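You operate a simulated robot arm through the tools that you are given. There is no shell and no other tool. Be economical: measure what you need, move in short steps, check, and stop when the job is done.

Carry out the task below with a simulated robot arm. There is one attempt and no reset: what you move stays moved.

## Task
Stack the tin marked "stops" from the top of the rear-end stand on top of the tin labelled "guides". Put the grey cloth from the top of the rear-end stand on the lower shelf of the rear-end stand. Take the collared tube on the top of the rear-end stand and put it away on the top of the steel table. Any order will do. Set down upright: collared tube.

The check looks at the end state, three seconds after you hand in, the way a careful person would. Anything else that was tipped, shoved, dropped, spilled or broken makes it a failure. Flat cloth is picked up by pressing the open fingertips on it (5 to 10 N) and closing them slowly along it; thin cloth reads only 2 to 8 mm in the jaws.

## Robot
A 6-joint arm with a two-finger parallel gripper on a trunk, on a base that drives. Base frame: it is fixed to the floor where the robot stands at the start and does not move with it; the origin is under the middle of the robot, x ahead of it, y to its left, z up. Units: m, rad, N and s.
With the tool pointing down near the work surface it reaches from about 0.32 to 0.7 m from the robot's upright axis, wherever it stands. Its first joint turns from -2.897 to 2.897 rad. Places, roughly: lower shelf of the rear-end stand [0.7, -0.2, 0.2]; top of the steel table [3.6, -0.3, 0.8]. Payload 4.1 kg.
Tool frame: the origin (TCP) lies between the finger pads and is the grasp point; the fingertips stand 0.023 m ahead of it; z points along the fingers, y is the line along which they close. The gripper opens to 0.094 m. The fingers are 0.038 m wide and 0.01 m thick; the gripper's body (0.054 by 0.096 m) begins 0.039 m behind the TCP.
Orientation is that of the tool frame in the base frame, as a unit quaternion [x, y, z, w]. With the fingers straight down and closing along the base's y, the tool's x points along the base's -x, its y along +y and its z along -z.

## Interface
- The arm moves only by the tool send_rows. Its argument "plan" is a list that holds one entry, the list of rows, each a list of 7 numbers: the shift along the base's x, y, z in units of 20 mm (1.0 is 20 mm), then the turn, a rotation vector about the base's x, y, z in units of 8 degrees (1.0 is 8 degrees), then the closure in counts, from 0 (fully open) to 255 (shut). In form: [[[tx, ty, tz, ax, ay, az, hand], ...]]. A call has 1 to 10 rows; each row shifts and turns the commanded pose from where the row before left it. A call with a number of a shift or a turn outside -1 to 1 is refused whole. Rows are played at 5 a second. More than 0.05 m and 0.15 rad between two rows, or a gripper value outside its range, and nothing of the call is played. A pose out of reach is approached as far as the arm can. The call stops where the force on the tool passes 40 N (or 10 N more than at its start, if that is more) or the arm is blocked; 0.2 s more then pass. The fingers move at their own pace (about 0.045 m/s each) and stop on an object; they squeeze with about 34 N. The grip force told is the motor's: it shows also when the fingers shut on nothing. Time passes only in rows, and 0.2 s behind the last, so rows that do not move let the fingers close. The reply holds the time, the measured pose of the TCP, the force on the tool along the base axes, the opening and the grip force, in the units named above and with some noise, with the torque about the TCP (base axes, N m) and any sound that the robot's microphone picked up, and new pictures: "show" is both (left out), scene, wrist or none.
- Cameras (640 x 400 px; columns grow to the right, rows downward): "scene" is now at [0.011, 0.1504, 1.525]; the picture's right is [-0.22, -0.98, 0.00], its down [-0.78, 0.17, -0.60] and it looks along [0.59, -0.13, -0.80] (base axes); focal length 258 px, centre (320, 200). "wrist" rides on the gripper at [0.086, 0.016, -0.075] in the tool frame; the picture's right is [-0.18, 0.98, 0.00], its down [-0.58, -0.11, -0.81] and it looks along [-0.79, -0.15, 0.59] (tool axes); focal length 243 px, centre (320, 200). There is no depth. A picture from a camera that has moved, and an enlarged one, comes with that camera's place and axes in the base frame and with its lens.
- raise_lower(by): slides the trunk up (or, below 0, down) by that many m; the arm and the scene camera ride with it, the base frame stays. It gives what a move gives, with no picture.
- base_move(legs): drives the robot by 1 to 6 legs, each [ahead, turn to the left] in m and rad, along the robot's own axes; the way and the turn of a leg run together, so that a leg with both is an arc; at most 1.5 m and 3.142 rad a leg. The arm and the cameras ride along, it lands a little off, and it stops where it bumps. It gives what a move gives, and a new picture of the scene camera.
- head_to(pan, tilt): turns the head with the scene camera to pan (to the left, within 2.705 rad either way) and tilt (down, from -0.506 to 1.204), counted from straight ahead of the robot. It gives what a move gives, and a new picture of the scene camera.
- inspect(camera, box): a new picture of the part [left, top, right, bottom] of that camera's present view, enlarged. The clock stands still meanwhile.
- finish_job(): hands the job in; it is judged then, once.

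Go step by step. Nothing tells you exact positions but the pictures and the camera data: compare them with the known pose of the tool, close in by small moves and look again before you grip or let go. The budget is 165 turns and 260 pictures, counting those below and the enlarged ones. Unless the task says otherwise, let go and move clear before handing in, and close with one line.

The tools are called after "Request:" by a JSON object that holds its "fn" and its "kwargs". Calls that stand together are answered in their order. send_rows: Moves the arm, as the interface text tells. Its arguments: {"type":"object","properties":{"plan":{"type":"array","items":{"type":"array","items":{"type":"array","items":{"type":"number"}}}},"show":{"type":"string","enum":["both","scene","wrist","none"]}},"required":["plan"]} The other tools are called the same way: raise_lower (by) slides the trunk up or down; base_move (legs) drives the base; head_to (pan, tilt) turns the head that bears the scene camera; inspect (camera, box) takes an enlarged picture of a part of a camera's view; finish_job () hands the job in.

At the start:

```text
t: 0.0
tool_pos: [0.3229, -0.1171, 1.2025]
orientation: [0.0, 1.0, 0.0, -0.001]
force: [-0.1, 0.3, -1.0]
moment: [0.02, 0.02, 0.03]
opening: 0.0939
grip_force: 0.1
trunk travel left (down, up): [-0.5, 0.09]
robot x, y, heading: [-0.0, -0.0006, 0.001]
head pan, tilt: [-0.22, 0.925]
```

scene: 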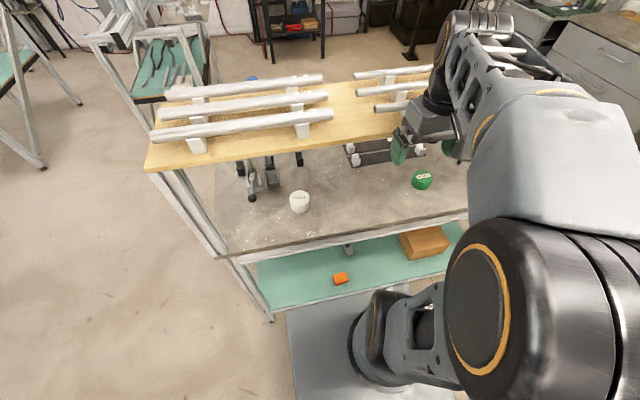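
wrist: 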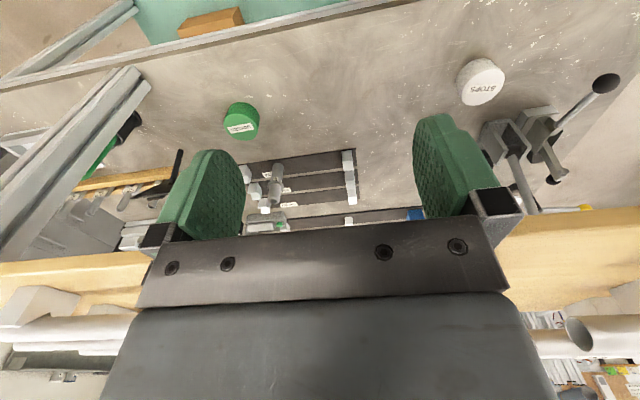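

I see the stand with a white tin ("STOPS"), a green tin, and some gadgets behind; the cloth isn't obvious yet. I'll enlarge both views.

Request:
{"fn": "inspect", "kwargs": {"camera": "scene", "box": [200, 100, 480, 275]}}

Request:
{"fn": "inspect", "kwargs": {"camera": "wrist", "box": [60, 20, 640, 260]}}

Request:
{"fn": "head_to", "kwargs": {"pan": -0.7, "tilt": 0.8}}

```text
2.29 times, centred on (340, 188) of scene
camera zoom: at [0.011, 0.1504, 1.525], right [-0.22, -0.98, 0.0], down [-0.78, 0.17, -0.6], along [0.59, -0.13, -0.8], focal length 589 px, centre (274, 229)
```

zoom: 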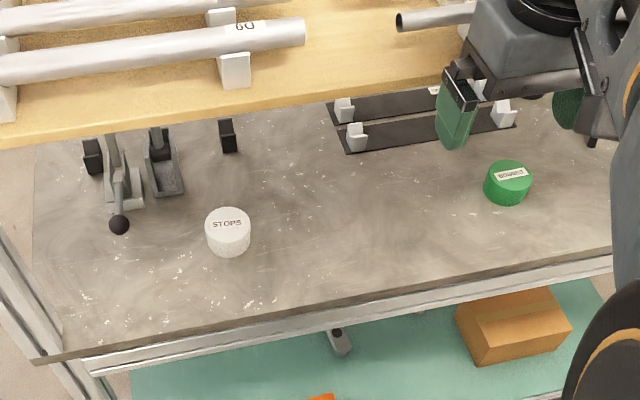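

```text
1.10 times, centred on (350, 140) of wrist
camera zoom: at [0.2373, -0.1014, 1.2757], right [0.18, 0.98, 0.0], down [0.58, -0.11, 0.81], along [0.79, -0.15, -0.59], focal length 268 px, centre (287, 266)
```

zoom: 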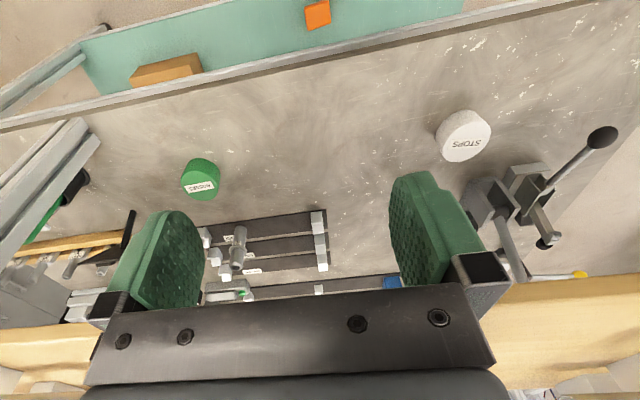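

```text
t: 0.9
tool_pos: [0.3231, -0.1172, 1.2021]
orientation: [0.0, 1.0, 0.0, -0.001]
force: [0.0, 0.4, -0.1]
moment: [-0.01, -0.02, 0.0]
opening: 0.0938
grip_force: 0.0
trunk travel left (down, up): [-0.5, 0.09]
robot x, y, heading: [-0.0021, 0.0033, -0.001]
head pan, tilt: [-0.7, 0.799]
camera scene: at [0.0004, 0.1147, 1.5347], right [-0.64, -0.77, 0.0], down [-0.55, 0.46, -0.7], along [0.53, -0.45, -0.72], focal length 258 px, centre (320, 200)
```

scene: 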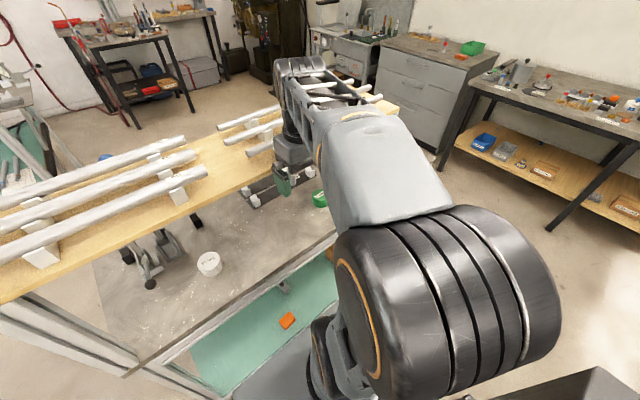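

The white tin "STOPS" is at about (0.47, 0.11) and a green tin at about (0.47, -0.27). Things hide under the raised wooden board, so I'll back off and lower the camera to see beneath.

Request:
{"fn": "base_move", "kwargs": {"legs": [[-0.6, 0]]}}

Request:
{"fn": "raise_lower", "kwargs": {"by": -0.35}}

Request:
{"fn": "head_to", "kwargs": {"pan": 0.0, "tilt": 0.35}}

```text
t: 4.3
tool_pos: [-0.2795, -0.1178, 1.2017]
orientation: [0.001, 1.0, 0.0, 0.0]
force: [-0.1, 0.3, 0.2]
moment: [0.0, -0.02, 0.02]
opening: 0.094
grip_force: 0.1
trunk travel left (down, up): [-0.5, 0.09]
robot x, y, heading: [-0.6043, -0.0016, -0.004]
head pan, tilt: [-0.7, 0.799]
camera scene: at [-0.6015, 0.1153, 1.5347], right [-0.65, -0.76, 0.0], down [-0.55, 0.46, -0.7], along [0.53, -0.45, -0.72], focal length 258 px, centre (320, 200)
```

scene: 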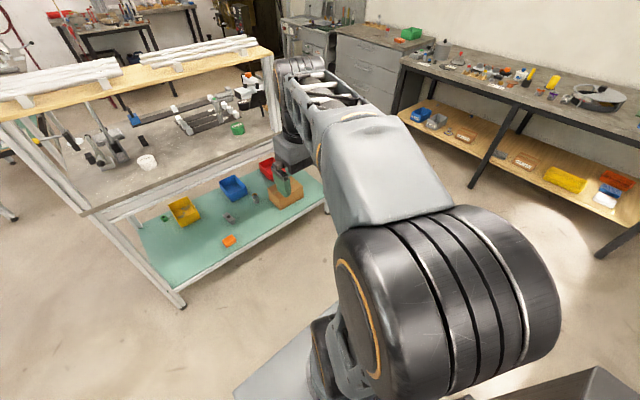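

```text
t: 7.7
tool_pos: [-0.2793, -0.1162, 0.8517]
orientation: [0.001, 1.0, 0.0, 0.0]
force: [0.0, -0.2, -0.2]
moment: [-0.02, 0.0, 0.01]
opening: 0.0941
grip_force: 0.1
trunk travel left (down, up): [-0.15, 0.44]
robot x, y, heading: [-0.6018, -0.0003, -0.007]
head pan, tilt: [-0.7, 0.799]
```

```text
t: 8.8
tool_pos: [-0.2784, -0.1174, 0.8506]
orientation: [0.001, 1.0, 0.0, 0.0]
force: [-0.4, -0.6, 0.1]
moment: [0.01, -0.03, 0.0]
opening: 0.0937
grip_force: 0.1
trunk travel left (down, up): [-0.15, 0.44]
robot x, y, heading: [-0.5987, 0.0024, 0.001]
head pan, tilt: [0.0, 0.351]
camera scene: at [-0.5698, 0.1671, 1.2243], right [0.0, -1.0, 0.0], down [-0.34, 0.0, -0.94], along [0.94, 0.0, -0.34], focal length 258 px, centre (320, 200)
```

scene: 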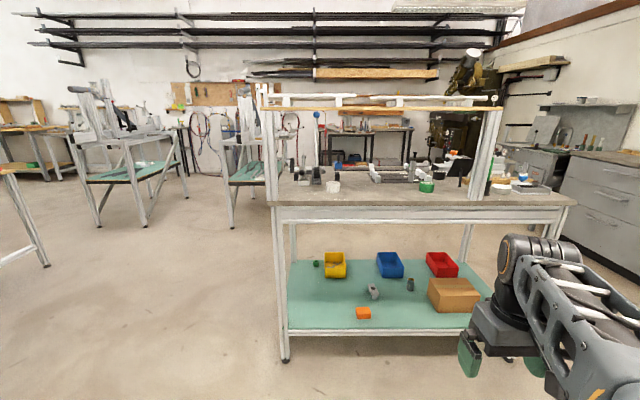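

Request:
{"fn": "inspect", "kwargs": {"camera": "scene", "box": [255, 80, 415, 220]}}

Request:
{"fn": "inspect", "kwargs": {"camera": "scene", "box": [360, 140, 580, 220]}}

Request:
{"fn": "inspect", "kwargs": {"camera": "scene", "box": [270, 230, 510, 360]}}

```text
2.86 times, centred on (335, 150) of scene
camera zoom: at [-0.5698, 0.1671, 1.2243], right [0.0, -1.0, 0.0], down [-0.34, 0.0, -0.94], along [0.94, 0.0, -0.34], focal length 736 px, centre (277, 343)
```

zoom: 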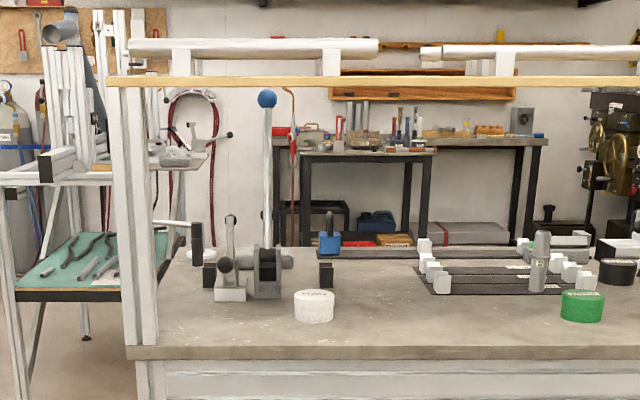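

```text
2.91 times, centred on (470, 180) of scene
camera zoom: at [-0.5698, 0.1671, 1.2243], right [0.0, -1.0, 0.0], down [-0.34, 0.0, -0.94], along [0.94, 0.0, -0.34], focal length 749 px, centre (-116, 258)
```

zoom: 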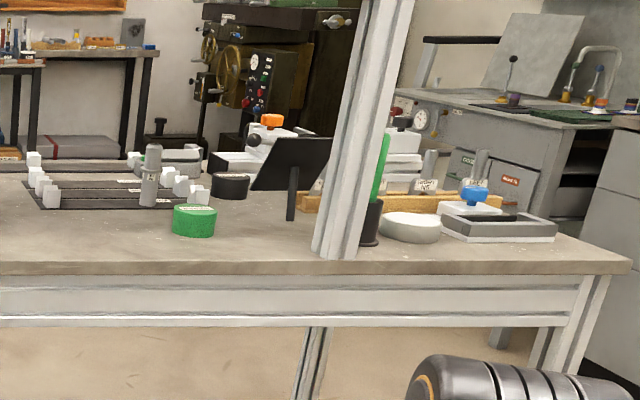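

```text
2.67 times, centred on (390, 295) of scene
camera zoom: at [-0.5698, 0.1671, 1.2243], right [0.0, -1.0, 0.0], down [-0.34, 0.0, -0.94], along [0.94, 0.0, -0.34], focal length 687 px, centre (133, -53)
```

zoom: 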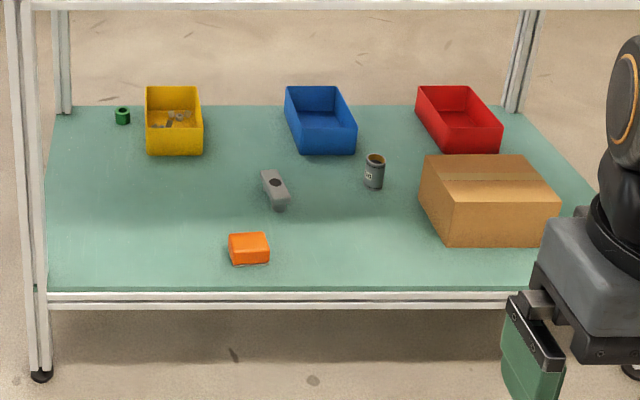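

Everything sits under a raised shelf (z≈1.22), and the stand continues to the right behind the post. I'll drive right to survey that part.

Request:
{"fn": "base_move", "kwargs": {"legs": [[0, -1.57], [0.75, 0], [0, 1.57]]}}

Request:
{"fn": "head_to", "kwargs": {"pan": 0.25, "tilt": 0.35}}

```text
t: 20.5
tool_pos: [-0.2699, -0.8628, 0.8512]
orientation: [-0.012, 1.0, 0.0, 0.0]
force: [-0.1, 0.1, 0.1]
moment: [0.01, 0.03, -0.01]
opening: 0.0938
grip_force: 0.1
trunk travel left (down, up): [-0.15, 0.44]
robot x, y, heading: [-0.591, -0.7547, 0.018]
head pan, tilt: [0.0, 0.351]
camera scene: at [-0.5678, -0.5864, 1.2244], right [0.02, -1.0, 0.0], down [-0.34, -0.01, -0.94], along [0.94, 0.02, -0.34], focal length 258 px, centre (320, 200)
```

scene: 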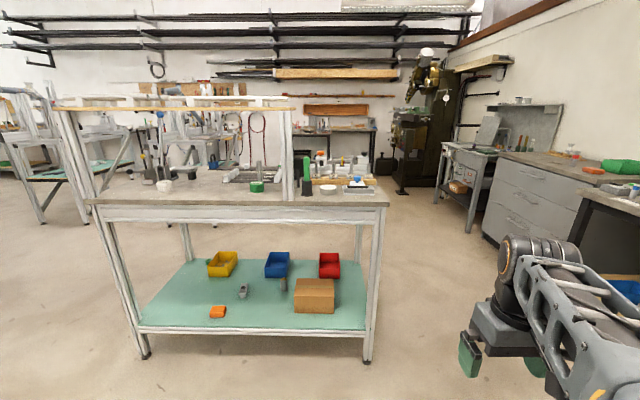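

```text
t: 21.3
tool_pos: [-0.2699, -0.8628, 0.8524]
orientation: [-0.013, 1.0, 0.0, 0.0]
force: [-0.3, 0.4, 0.3]
moment: [0.0, 0.03, -0.03]
opening: 0.0939
grip_force: 0.0
trunk travel left (down, up): [-0.15, 0.44]
robot x, y, heading: [-0.596, -0.7522, 0.021]
head pan, tilt: [0.25, 0.351]
camera scene: at [-0.5712, -0.5635, 1.2244], right [0.27, -0.96, 0.0], down [-0.33, -0.09, -0.94], along [0.9, 0.25, -0.34], focal length 258 px, centre (320, 200)
```

scene: 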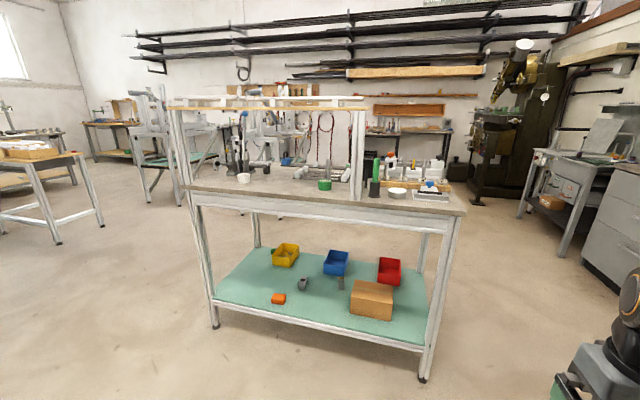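

Request:
{"fn": "inspect", "kwargs": {"camera": "scene", "box": [280, 140, 480, 225]}}

Request:
{"fn": "raise_lower", "kwargs": {"by": 0.4}}

Request:
{"fn": "head_to", "kwargs": {"pan": 0.0, "tilt": 0.6}}

```text
3.20 times, centred on (380, 182) of scene
camera zoom: at [-0.5712, -0.5635, 1.2244], right [0.27, -0.96, 0.0], down [-0.33, -0.09, -0.94], along [0.9, 0.25, -0.34], focal length 824 px, centre (128, 256)
```

zoom: 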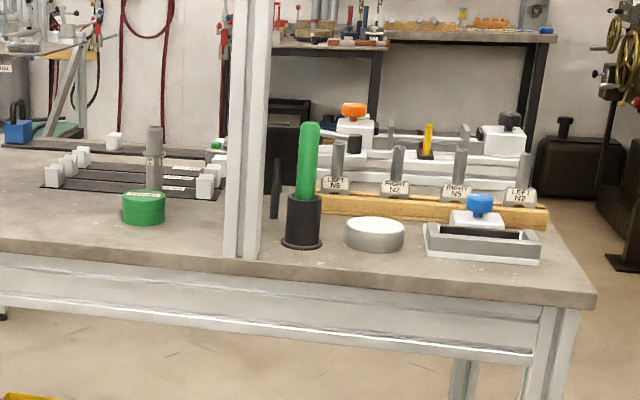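

```text
t: 25.1
tool_pos: [-0.2694, -0.8629, 1.2522]
orientation: [-0.013, 1.0, 0.0, 0.0]
force: [-0.2, -0.1, -0.1]
moment: [0.04, -0.02, -0.02]
opening: 0.0942
grip_force: 0.0
trunk travel left (down, up): [-0.55, 0.04]
robot x, y, heading: [-0.5978, -0.7561, 0.02]
head pan, tilt: [0.25, 0.351]
```

```text
t: 25.9
tool_pos: [-0.2692, -0.8629, 1.2512]
orientation: [-0.012, 1.0, 0.0, -0.001]
force: [-0.4, -0.6, 0.4]
moment: [0.03, -0.01, -0.01]
opening: 0.0939
grip_force: 0.2
trunk travel left (down, up): [-0.55, 0.04]
robot x, y, heading: [-0.5958, -0.7551, 0.019]
head pan, tilt: [0.0, 0.6]
camera scene: at [-0.5725, -0.5864, 1.6017], right [0.03, -1.0, 0.0], down [-0.56, -0.01, -0.83], along [0.83, 0.02, -0.56], focal length 258 px, centre (320, 200)
```

scene: 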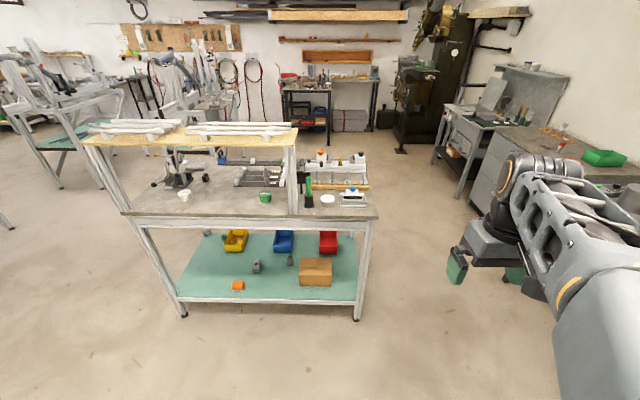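

Request:
{"fn": "inspect", "kwargs": {"camera": "scene", "box": [120, 135, 260, 220]}}

Request:
{"fn": "inspect", "kwargs": {"camera": "scene", "box": [230, 140, 380, 225]}}

```text
4.57 times, centred on (190, 178) of scene
camera zoom: at [-0.5725, -0.5864, 1.6017], right [0.03, -1.0, 0.0], down [-0.56, -0.01, -0.83], along [0.83, 0.02, -0.56], focal length 1178 px, centre (914, 303)
```

zoom: 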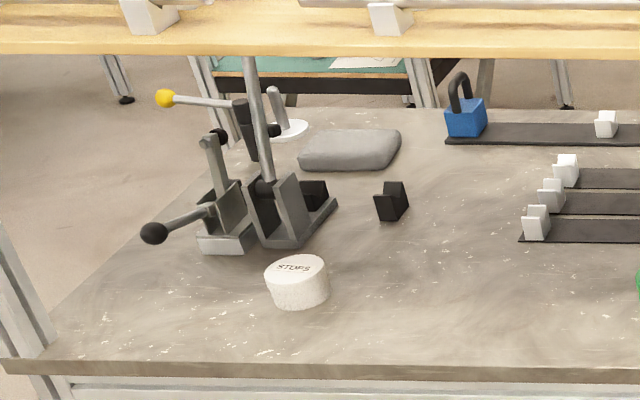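

```text
4.27 times, centred on (305, 182) of scene
camera zoom: at [-0.5725, -0.5864, 1.6017], right [0.03, -1.0, 0.0], down [-0.56, -0.01, -0.83], along [0.83, 0.02, -0.56], focal length 1099 px, centre (384, 275)
```

zoom: 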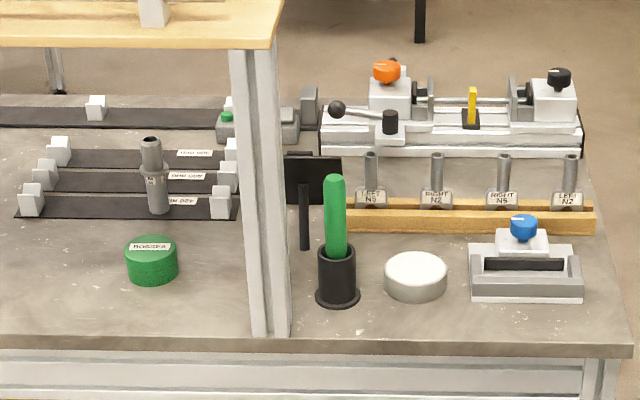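

The grey cloth is folded at about (0.83, 0.20) near the open rear edge; the collared tube stands by the black rails. The green tin doesn't look like "guides", so I'll drive round the right side for more views.

Request:
{"fn": "base_move", "kwargs": {"legs": [[0, -0.6], [1.0, 0], [0, 0.6], [0.5, 0]]}}

Request:
{"fn": "head_to", "kwargs": {"pan": 1.5, "tilt": 0.55}}

```text
t: 36.9
tool_pos: [1.0732, -1.3971, 1.2531]
orientation: [-0.01, 1.0, 0.0, 0.0]
force: [0.3, 0.0, 0.1]
moment: [0.01, 0.04, 0.01]
opening: 0.094
grip_force: 0.1
trunk travel left (down, up): [-0.55, 0.04]
robot x, y, heading: [0.7517, -1.2837, 0.02]
head pan, tilt: [0.0, 0.6]
camera scene: at [0.7728, -1.119, 1.6016], right [0.02, -1.0, 0.0], down [-0.57, -0.01, -0.82], along [0.82, 0.02, -0.57], focal length 258 px, centre (320, 200)
```

scene: 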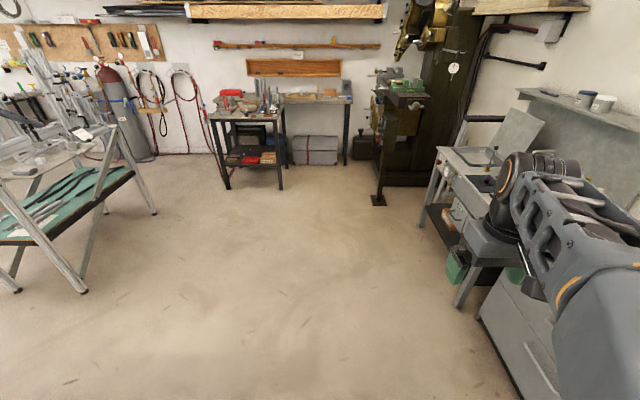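

```text
t: 38.5
tool_pos: [1.0743, -1.3965, 1.252]
orientation: [-0.009, 1.0, -0.001, 0.0]
force: [0.5, 0.5, 0.3]
moment: [-0.04, -0.03, 0.05]
opening: 0.0941
grip_force: 0.1
trunk travel left (down, up): [-0.55, 0.04]
robot x, y, heading: [0.7487, -1.291, 0.017]
head pan, tilt: [1.499, 0.55]
camera scene: at [0.6888, -1.031, 1.6061], right [1.0, -0.05, 0.0], down [-0.03, -0.52, -0.85], along [0.05, 0.85, -0.52], focal length 258 px, centre (320, 200)
```

scene: 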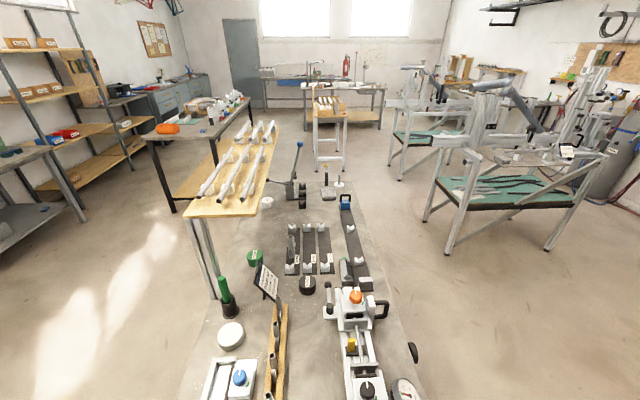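

Request:
{"fn": "inspect", "kwargs": {"camera": "scene", "box": [200, 220, 420, 400]}}

Request:
{"fn": "inspect", "kwargs": {"camera": "scene", "box": [220, 130, 380, 260]}}

Request:
{"fn": "head_to", "kwargs": {"pan": 0.3, "tilt": 0.3}}

```text
2.22 times, centred on (310, 310) of scene
camera zoom: at [0.6888, -1.031, 1.6061], right [1.0, -0.05, 0.0], down [-0.03, -0.52, -0.85], along [0.05, 0.85, -0.52], focal length 572 px, centre (342, -44)
```

zoom: 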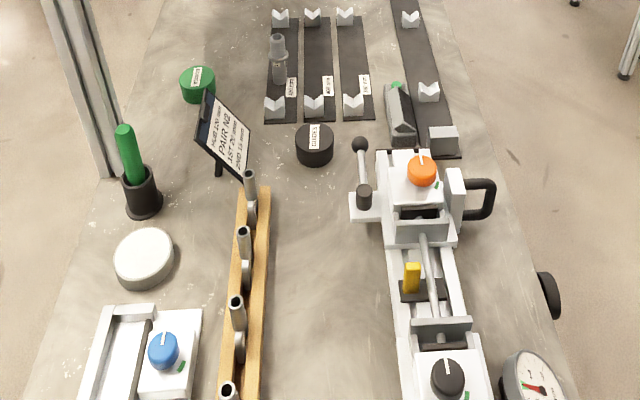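

```text
3.08 times, centred on (300, 195) of scene
camera zoom: at [0.6888, -1.031, 1.6061], right [1.0, -0.05, 0.0], down [-0.03, -0.52, -0.85], along [0.05, 0.85, -0.52], focal length 792 px, centre (382, 215)
```

zoom: 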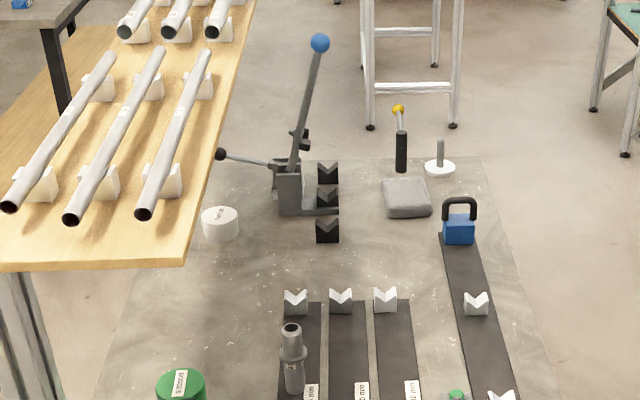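

```text
t: 39.9
tool_pos: [1.0735, -1.3974, 1.251]
orientation: [-0.01, 1.0, 0.0, -0.001]
force: [-0.3, -0.3, 0.2]
moment: [-0.03, 0.01, 0.0]
opening: 0.094
grip_force: 0.0
trunk travel left (down, up): [-0.55, 0.04]
robot x, y, heading: [0.7483, -1.2878, 0.023]
head pan, tilt: [0.3, 0.3]
camera scene: at [0.7726, -1.0913, 1.6291], right [0.31, -0.95, 0.0], down [-0.28, -0.09, -0.96], along [0.91, 0.3, -0.3], focal length 258 px, centre (320, 200)
```

scene: 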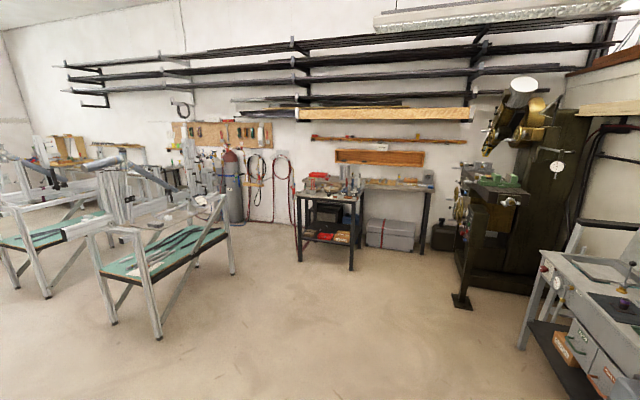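

Black tin "GUIDES" is at about (0.68, -0.45) and the collared tube at about (0.63, -0.27). The steel table lies at x≈3.3+ against the back. I'll go round to the open rear side, starting with the tube.

Request:
{"fn": "base_move", "kwargs": {"legs": [[0.75, 0], [0, 1.56], [1.0, 0], [0, 1.57]]}}

Request:
{"fn": "head_to", "kwargs": {"pan": 0.0, "tilt": 0.85}}

```text
t: 56.4
tool_pos: [1.1691, -0.1465, 1.2523]
orientation: [1.0, -0.005, 0.0, 0.001]
force: [0.4, 0.0, -0.7]
moment: [0.01, 0.01, 0.07]
opening: 0.0942
grip_force: 0.0
trunk travel left (down, up): [-0.55, 0.04]
robot x, y, heading: [1.4886, -0.2666, 3.13]
head pan, tilt: [0.3, 0.3]
camera scene: at [1.459, -0.4601, 1.6291], right [-0.29, 0.96, 0.0], down [0.28, 0.09, -0.96], along [-0.92, -0.27, -0.3], focal length 258 px, centre (320, 200)
```

scene: 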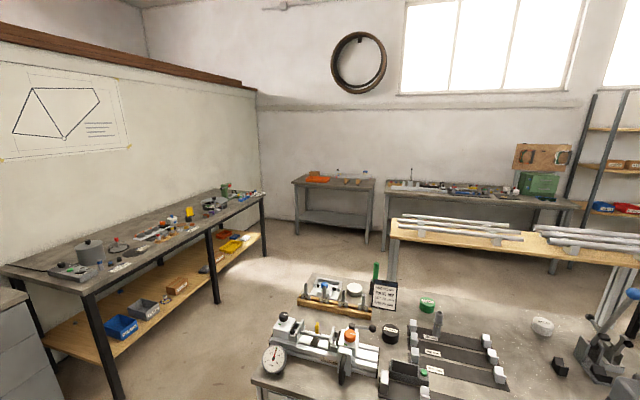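

```text
t: 57.4
tool_pos: [1.1691, -0.1461, 1.2528]
orientation: [1.0, -0.004, 0.0, 0.0]
force: [-0.3, 0.7, 0.1]
moment: [0.01, 0.0, -0.01]
opening: 0.0941
grip_force: 0.0
trunk travel left (down, up): [-0.55, 0.04]
robot x, y, heading: [1.485, -0.266, 3.134]
head pan, tilt: [0.0, 0.85]
camera scene: at [1.4702, -0.4325, 1.5808], right [0.01, 1.0, 0.0], down [0.75, -0.01, -0.66], along [-0.66, 0.01, -0.75], focal length 258 px, centre (320, 200)
```

scene: 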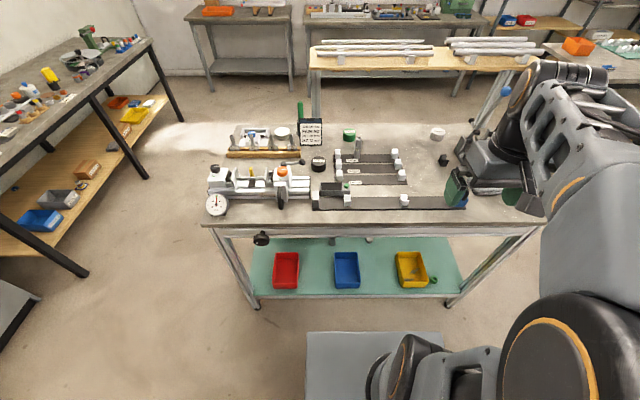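

Request:
{"fn": "inspect", "kwargs": {"camera": "scene", "box": [200, 95, 420, 225]}}

Request:
{"fn": "inspect", "kwargs": {"camera": "scene", "box": [380, 95, 560, 225]}}

```text
2.91 times, centred on (310, 160) of scene
camera zoom: at [1.4702, -0.4325, 1.5808], right [0.01, 1.0, 0.0], down [0.75, -0.01, -0.66], along [-0.66, 0.01, -0.75], focal length 749 px, centre (349, 316)
```

zoom: 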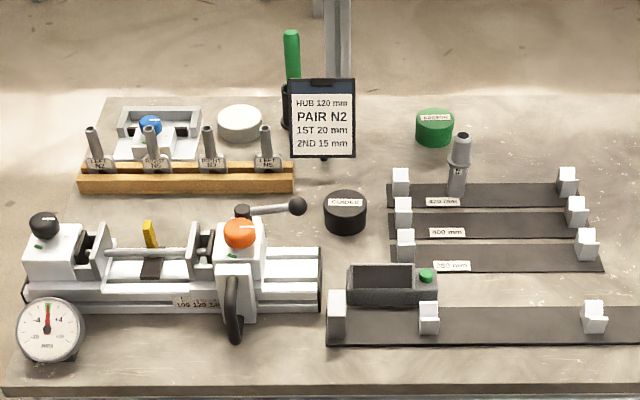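

```text
3.08 times, centred on (470, 160) of scene
camera zoom: at [1.4702, -0.4325, 1.5808], right [0.01, 1.0, 0.0], down [0.75, -0.01, -0.66], along [-0.66, 0.01, -0.75], focal length 792 px, centre (-142, 323)
```

zoom: 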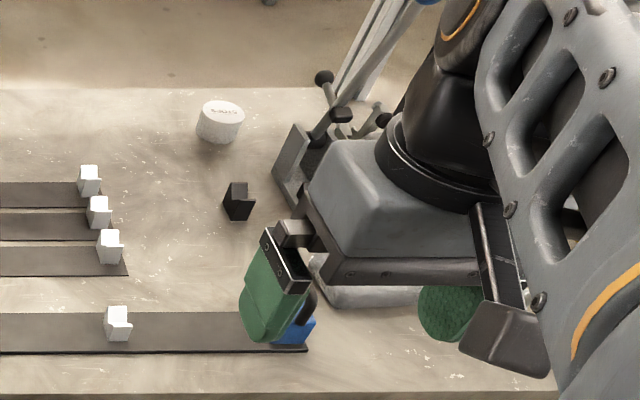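

Tube base measures (0.63, -0.27), collar at z≈0.955, top ≈0.99. I'll pull up a little closer and extend the tool over it, tilting the fingers 30° forward.

Request:
{"fn": "base_move", "kwargs": {"legs": [[0.1, 0]]}}

Request:
{"fn": "send_rows", "kwargs": {"plan": [[[-1, -0.6, 0, 0, 0.4, 0, 0], [-1, -0.6, 0, 0, 0.4, 0, 0], [-1, -0.6, 0, 0, 0.4, 0, 0], [-1, -0.6, 0, 0, 0.4, 0, 0], [-1, -0.6, 0, 0, 0.4, 0, 0], [-1, -0.6, 0, 0, 0.4, 0, 0], [-1, -0.6, 0, 0, 0.4, 0, 0], [-1, -0.6, 0, 0, 0.4, 0, 0], [-1, -0.6, -0.5, 0, 0.4, 0, 0], [-1, -0.6, -0.5, 0, 0.2, 0, 0]]]}}

```text
t: 58.5
tool_pos: [1.0683, -0.1449, 1.2516]
orientation: [1.0, -0.004, 0.002, 0.0]
force: [-0.6, -1.1, -0.2]
moment: [-0.02, -0.01, -0.02]
opening: 0.094
grip_force: 0.0
trunk travel left (down, up): [-0.55, 0.04]
robot x, y, heading: [1.3899, -0.268, 3.132]
head pan, tilt: [0.0, 0.85]
camera scene: at [1.3687, -0.4316, 1.5807], right [0.01, 1.0, 0.0], down [0.75, -0.01, -0.66], along [-0.66, 0.01, -0.75], focal length 258 px, centre (320, 200)
```

scene: 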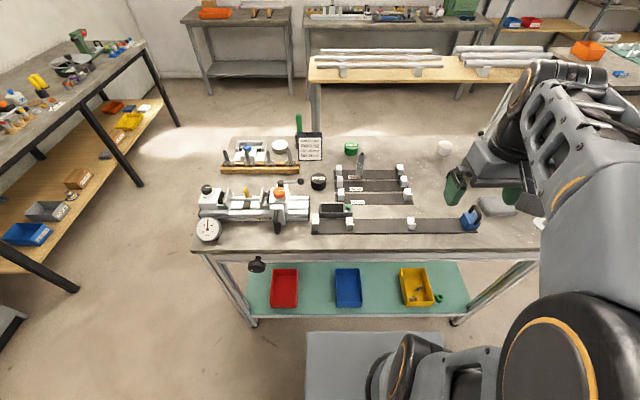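

```text
t: 60.7
tool_pos: [0.8658, -0.2641, 1.2311]
orientation: [0.965, -0.004, -0.262, 0.002]
force: [-0.1, 0.0, 1.0]
moment: [-0.01, -0.03, 0.0]
opening: 0.0941
grip_force: 0.1
trunk travel left (down, up): [-0.55, 0.04]
robot x, y, heading: [1.3884, -0.2642, 3.137]
head pan, tilt: [0.0, 0.85]
camera scene: at [1.3694, -0.4318, 1.5807], right [0.01, 1.0, 0.0], down [0.75, -0.01, -0.66], along [-0.66, 0.01, -0.75], focal length 258 px, centre (320, 200)
camera wrist: at [0.9803, -0.2823, 1.2511], right [-0.17, -0.98, 0.1], down [-0.09, 0.11, 0.99], along [-0.98, 0.15, -0.11], focal length 243 px, centre (320, 200)
```

scene: 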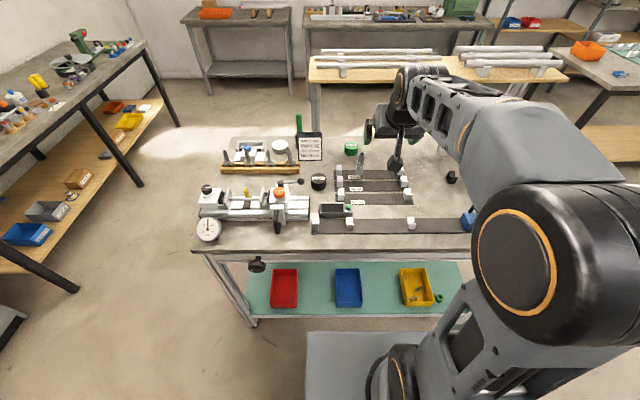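
wrist: 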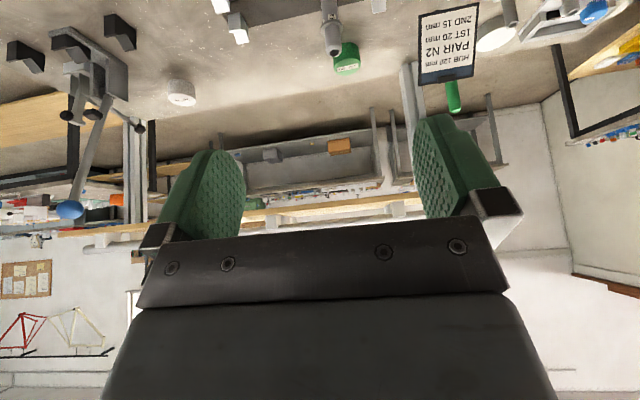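

Request:
{"fn": "send_rows", "kwargs": {"plan": [[[-0.9, 0, -0.9, 0, 0, 0, 0], [-0.9, 0, -0.9, 0, 0, 0, 0], [-0.9, 0, -0.9, 0, 0, 0, 0], [-0.9, 0, -0.9, 0, 0, 0, 0], [-0.9, 0, -0.9, 0, 0, 0, 0], [-0.9, 0, -0.9, 0, 0, 0, 0], [-0.9, 0, -0.9, 0, 0, 0, 0], [-0.9, 0, -0.9, 0, 0, 0, 0], [-0.9, 0, -0.9, 0, 0, 0, 0], [-0.9, 0, -0.9, 0, 0, 0, 0]]]}}

Request:
{"fn": "inspect", "kwargs": {"camera": "scene", "box": [300, 100, 460, 200]}}

```text
t: 62.9
tool_pos: [0.6881, -0.2667, 1.0516]
orientation: [0.965, -0.003, -0.262, 0.002]
force: [0.0, -0.9, 0.2]
moment: [-0.01, -0.03, -0.02]
opening: 0.094
grip_force: 0.1
trunk travel left (down, up): [-0.55, 0.04]
robot x, y, heading: [1.3945, -0.2686, 3.136]
head pan, tilt: [0.0, 0.85]
camera scene: at [1.3694, -0.4317, 1.5807], right [0.01, 1.0, 0.0], down [0.75, -0.01, -0.66], along [-0.66, 0.01, -0.75], focal length 258 px, centre (320, 200)
camera wrist: at [0.8014, -0.2833, 1.0715], right [-0.17, -0.98, 0.1], down [-0.09, 0.11, 0.99], along [-0.98, 0.15, -0.11], focal length 243 px, centre (320, 200)
```

scene: 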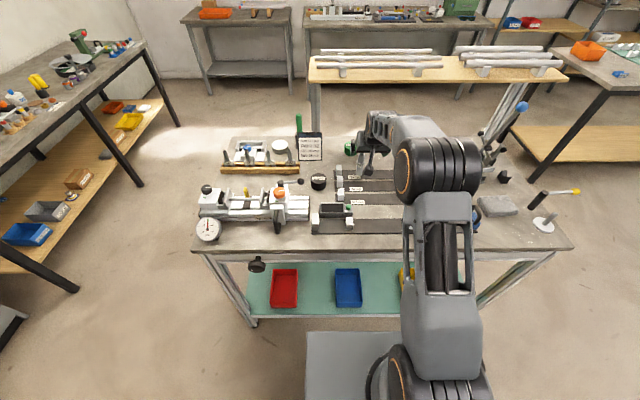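
wrist: 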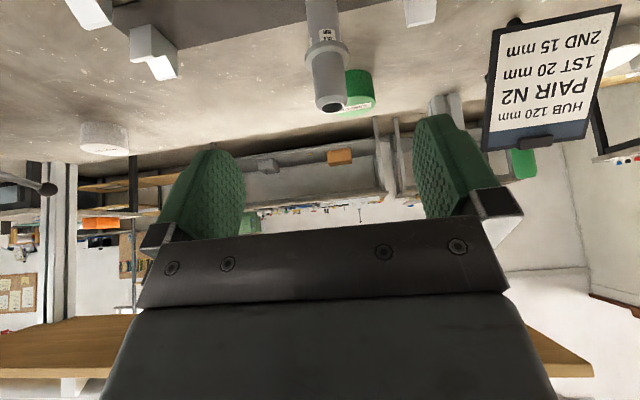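

```text
4.00 times, centred on (380, 150) of scene
camera zoom: at [1.3694, -0.4317, 1.5807], right [0.01, 1.0, 0.0], down [0.75, -0.01, -0.66], along [-0.66, 0.01, -0.75], focal length 1030 px, centre (80, 400)
```

zoom: 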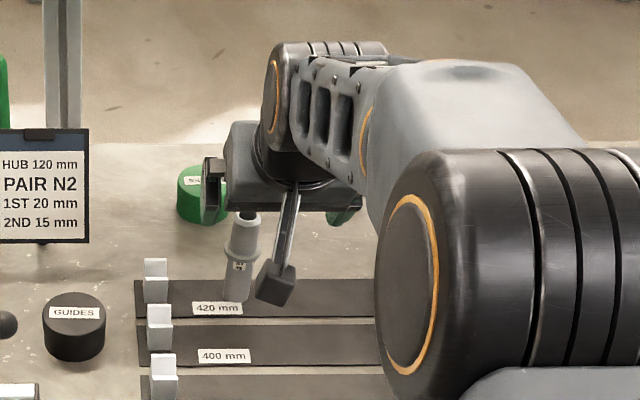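

Request:
{"fn": "send_rows", "kwargs": {"plan": [[[-0.58, -0.05, -0.9, 0, 0, 0, 80], [-0.58, -0.05, -0.9, 0, 0, 0, 80], [-0.58, -0.05, -0.9, 0, 0, 0, 80], [-0.58, -0.05, -0.9, 0, 0, 0, 80], [-0.5, -0.05, -0.9, 0, 0, 0, 80]]]}}

Request:
{"fn": "inspect", "kwargs": {"camera": "scene", "box": [300, 100, 460, 200]}}

```text
t: 64.1
tool_pos: [0.6321, -0.2706, 0.9607]
orientation: [0.965, -0.004, -0.262, 0.001]
force: [-0.8, 0.4, 0.4]
moment: [0.0, 0.03, 0.01]
opening: 0.0645
grip_force: 0.0
trunk travel left (down, up): [-0.55, 0.04]
robot x, y, heading: [1.3872, -0.266, 3.135]
head pan, tilt: [0.0, 0.85]
camera scene: at [1.3695, -0.4317, 1.5807], right [0.01, 1.0, 0.0], down [0.75, -0.01, -0.66], along [-0.66, 0.01, -0.75], focal length 258 px, centre (320, 200)
camera wrist: at [0.7452, -0.2874, 0.9813], right [-0.17, -0.98, 0.1], down [-0.09, 0.11, 0.99], along [-0.98, 0.15, -0.11], focal length 243 px, centre (320, 200)
```

scene: 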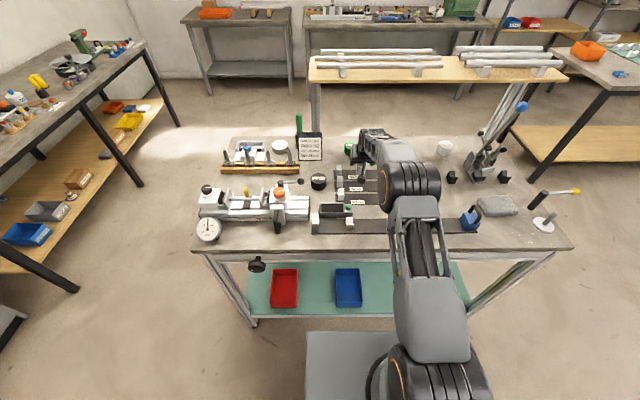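
wrist: 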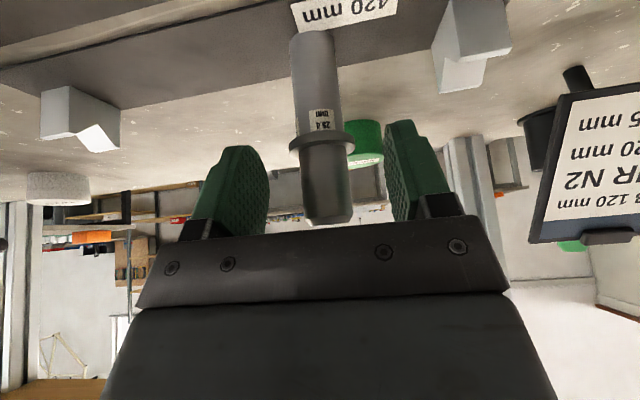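

```text
4.00 times, centred on (380, 150) of scene
camera zoom: at [1.3695, -0.4317, 1.5807], right [0.01, 1.0, 0.0], down [0.75, -0.01, -0.66], along [-0.66, 0.01, -0.75], focal length 1030 px, centre (80, 400)
```

zoom: 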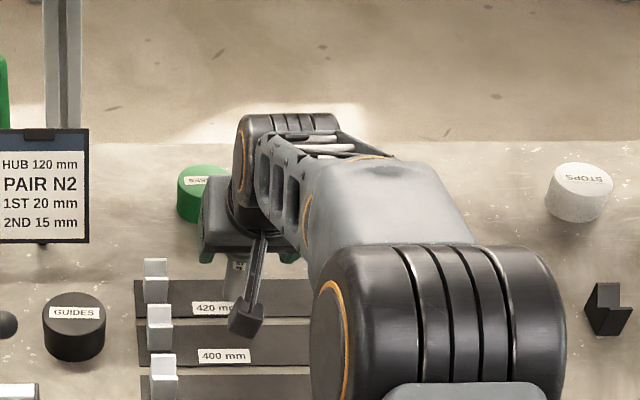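

Tube: body z 0.893–0.945, thin collar at ≈0.947, neck up to 0.978. I'll grip the neck just above the collar, shifting 5 mm in -y.

Request:
{"fn": "send_rows", "kwargs": {"plan": [[[-0.1, -0.25, 0.9, 0, 0, 0, 80], [0, 0, 0, 0, 0, 0, 80]]], "show": "wrist"}}

Request:
{"fn": "inspect", "kwargs": {"camera": "wrist", "box": [170, 20, 480, 250]}}

```text
t: 64.7
tool_pos: [0.631, -0.2755, 0.9797]
orientation: [0.965, -0.004, -0.263, 0.001]
force: [0.1, -0.2, 0.4]
moment: [0.01, 0.01, 0.02]
opening: 0.0644
grip_force: 0.1
trunk travel left (down, up): [-0.55, 0.04]
robot x, y, heading: [1.389, -0.2676, 3.129]
head pan, tilt: [0.0, 0.85]
camera wrist: at [0.7437, -0.2922, 0.9998], right [-0.17, -0.98, 0.1], down [-0.09, 0.11, 0.99], along [-0.98, 0.16, -0.11], focal length 243 px, centre (320, 200)
```

wrist: 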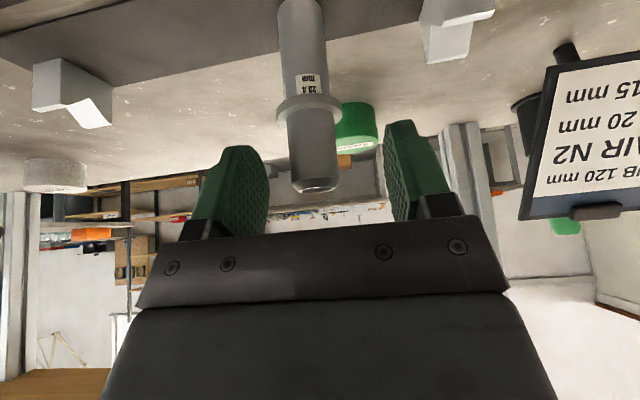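

```text
1.74 times, centred on (325, 135) of wrist
camera zoom: at [0.7437, -0.2922, 0.9998], right [-0.17, -0.98, 0.1], down [-0.09, 0.11, 0.99], along [-0.98, 0.16, -0.11], focal length 422 px, centre (311, 313)
```

zoom: 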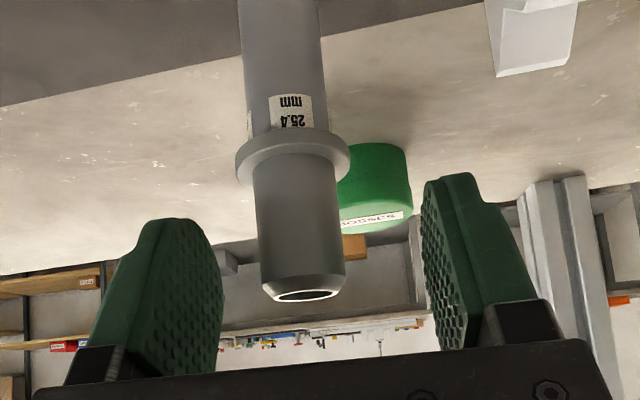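

Request:
{"fn": "send_rows", "kwargs": {"plan": [[[0, 0.18, -0.05, 0, 0, 0, 80], [0, 0, 0, 0, 0, 0, 120], [0, 0, 0, 0, 0, 0, 160], [0, 0, 0, 0, 0, 0, 200], [0, 0, 0, 0, 0, 0, 255], [0, 0, 0, 0, 0, 0, 255], [0, 0, 0, 0, 0, 0, 255]]], "show": "wrist"}}

```text
t: 66.3
tool_pos: [0.6308, -0.2711, 0.978]
orientation: [0.965, -0.003, -0.262, 0.001]
force: [0.5, 1.2, 0.0]
moment: [0.03, -0.02, 0.02]
opening: 0.0248
grip_force: 34.0
trunk travel left (down, up): [-0.55, 0.04]
robot x, y, heading: [1.3926, -0.2654, 3.128]
head pan, tilt: [0.0, 0.85]
camera wrist: at [0.7435, -0.2886, 0.9984], right [-0.17, -0.98, 0.1], down [-0.09, 0.11, 0.99], along [-0.98, 0.15, -0.11], focal length 243 px, centre (320, 200)
```

wrist: 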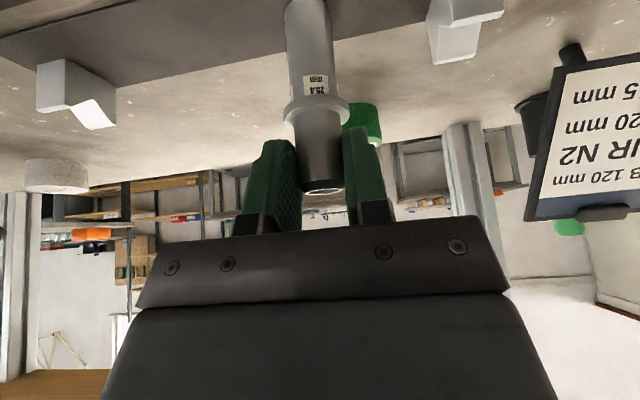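

Gripped the neck (24.8 mm). Lifting and retracting.

Request:
{"fn": "send_rows", "kwargs": {"plan": [[[0, 0, 0.5, 0, 0, 0, 255], [0, 0, 1, 0, 0, 0, 255], [0, 0, 1, 0, 0, 0, 255], [0.3, 0, 1, 0, 0, 0, 255], [0.5, 0, 1, 0, 0, 0, 255], [1, 0, 1, 0, 0, 0, 255], [1, 0, 1, 0, 0, 0, 255], [1, 0, 1, 0, 0, 0, 255], [1, 0, 1, 0, 0, 0, 255], [1, 0, 1, 0, 0, 0, 255]]], "show": "wrist"}}

Request:
{"fn": "send_rows", "kwargs": {"plan": [[[1, 0.2, 0.5, 0, 0, 0, 255], [1, 0.2, 0, 0, 0, 0, 255], [1, 0.2, 0, 0, 0, 0, 255], [1, 0.2, 0, 0, 0, 0, 255], [1, 0.2, 0, 0, 0, 0, 255], [1, 0.2, 0, 0, 0, 0, 255], [1, 0.2, 0, 0, 0, 0, 255], [1, 0.2, 0, 0, 0, 0, 255]]], "show": "both"}}

```text
t: 68.5
tool_pos: [0.7474, -0.2729, 1.1688]
orientation: [0.965, -0.005, -0.263, 0.001]
force: [1.8, 0.1, -1.1]
moment: [0.02, -0.02, -0.03]
opening: 0.0247
grip_force: 33.7
trunk travel left (down, up): [-0.55, 0.04]
robot x, y, heading: [1.3905, -0.2663, 3.133]
head pan, tilt: [0.0, 0.85]
camera wrist: at [0.8593, -0.29, 1.1887], right [-0.17, -0.98, 0.1], down [-0.09, 0.11, 0.99], along [-0.98, 0.16, -0.11], focal length 243 px, centre (320, 200)
```

wrist: 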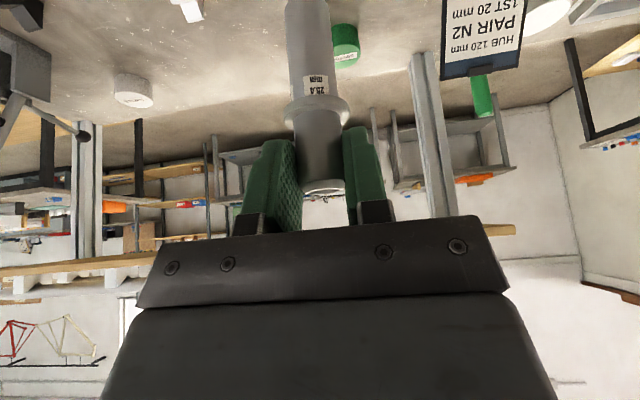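

```text
t: 70.3
tool_pos: [0.9078, -0.2388, 1.1798]
orientation: [0.965, -0.004, -0.262, 0.001]
force: [0.0, -0.2, -0.2]
moment: [0.01, -0.01, -0.02]
opening: 0.0246
grip_force: 33.8
trunk travel left (down, up): [-0.55, 0.04]
robot x, y, heading: [1.3865, -0.2647, 3.134]
head pan, tilt: [0.0, 0.85]
camera scene: at [1.3701, -0.4316, 1.5807], right [0.01, 1.0, 0.0], down [0.75, -0.01, -0.66], along [-0.66, 0.01, -0.75], focal length 258 px, centre (320, 200)
camera wrist: at [1.0199, -0.2567, 1.1984], right [-0.17, -0.98, 0.1], down [-0.09, 0.11, 0.99], along [-0.98, 0.16, -0.11], focal length 243 px, centre (320, 200)
```

scene: 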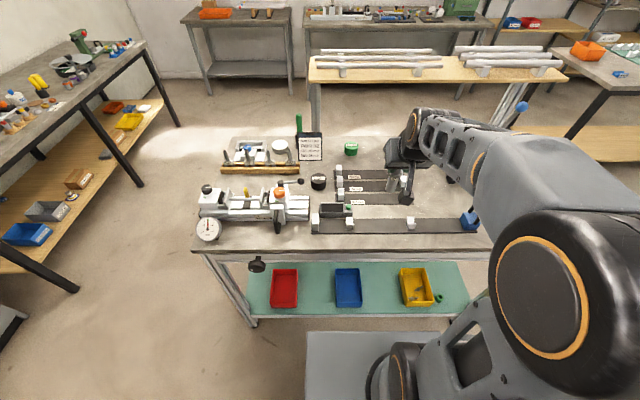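
wrist: 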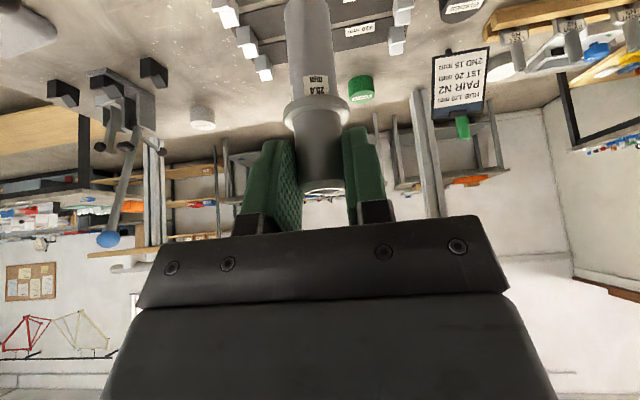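

Tube held securely. Backing off and turning toward the steel table.

Request:
{"fn": "base_move", "kwargs": {"legs": [[-0.25, 0], [0, 3.14], [0.8, 0]]}}

Request:
{"fn": "head_to", "kwargs": {"pan": 0.0, "tilt": 0.6}}

```text
t: 83.4
tool_pos: [2.9342, -0.2924, 1.1795]
orientation: [0.001, 0.965, 0.002, 0.263]
force: [-0.5, 0.3, -1.1]
moment: [0.0, 0.03, 0.01]
opening: 0.0247
grip_force: 34.4
trunk travel left (down, up): [-0.55, 0.04]
robot x, y, heading: [2.4436, -0.2688, 0.001]
head pan, tilt: [0.0, 0.85]
camera scene: at [2.4674, -0.103, 1.5807], right [0.0, -1.0, 0.0], down [-0.75, 0.0, -0.66], along [0.66, 0.0, -0.75], focal length 258 px, centre (320, 200)
```

scene: 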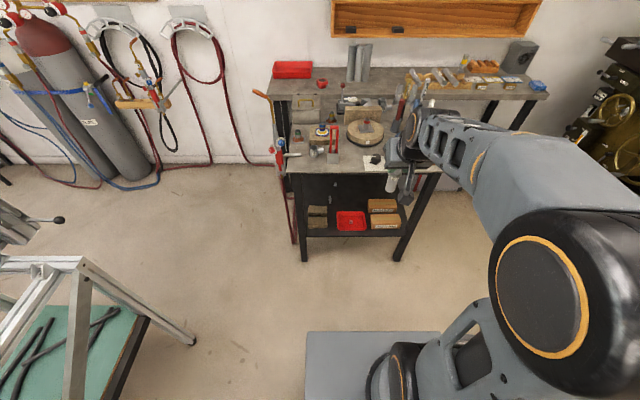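

```text
t: 84.2
tool_pos: [2.9329, -0.2914, 1.1784]
orientation: [0.002, 0.965, 0.002, 0.262]
force: [-0.4, 0.5, 0.9]
moment: [-0.04, 0.04, 0.0]
opening: 0.0244
grip_force: 33.9
trunk travel left (down, up): [-0.55, 0.04]
robot x, y, heading: [2.4522, -0.2705, -0.003]
head pan, tilt: [0.0, 0.6]
camera scene: at [2.4773, -0.103, 1.6016], right [0.0, -1.0, 0.0], down [-0.57, 0.0, -0.82], along [0.82, 0.0, -0.57], focal length 258 px, centre (320, 200)
```

scene: 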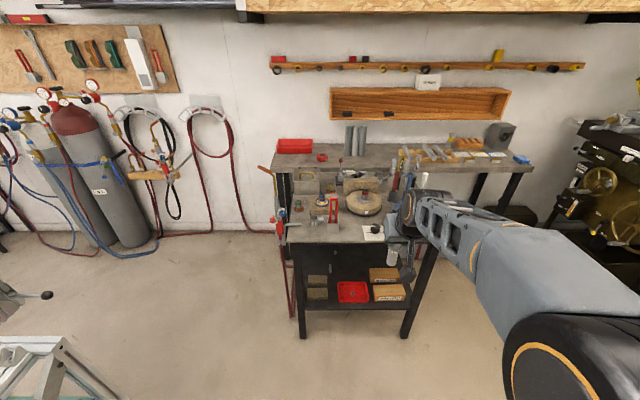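

Request:
{"fn": "inspect", "kwargs": {"camera": "scene", "box": [260, 120, 460, 260]}}

Request:
{"fn": "inspect", "kwargs": {"camera": "wrist", "box": [0, 0, 640, 240]}}

```text
2.86 times, centred on (360, 190) of scene
camera zoom: at [2.4773, -0.103, 1.6016], right [0.0, -1.0, 0.0], down [-0.57, 0.0, -0.82], along [0.82, 0.0, -0.57], focal length 736 px, centre (206, 229)
```

zoom: 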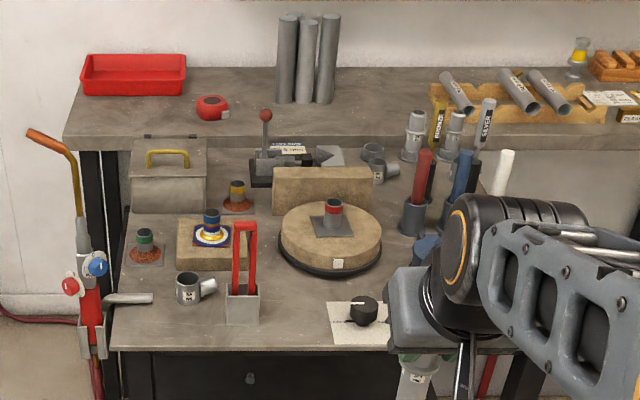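

```text
1.00 times, centred on (320, 120) of wrist
camera zoom: at [2.8226, -0.2765, 1.1983], right [0.16, 0.98, 0.1], down [0.09, -0.11, 0.99], along [0.98, -0.15, -0.11], focal length 243 px, centre (320, 280)
```

zoom: 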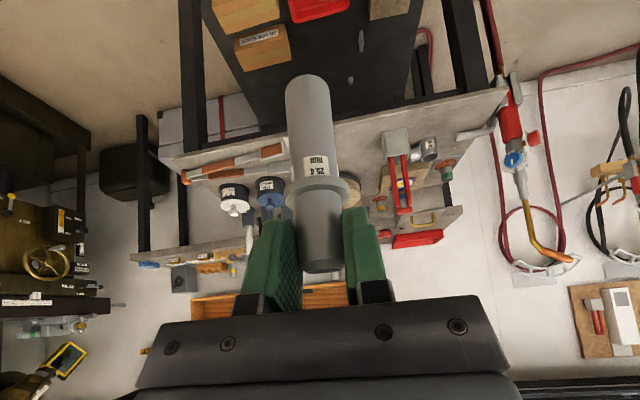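

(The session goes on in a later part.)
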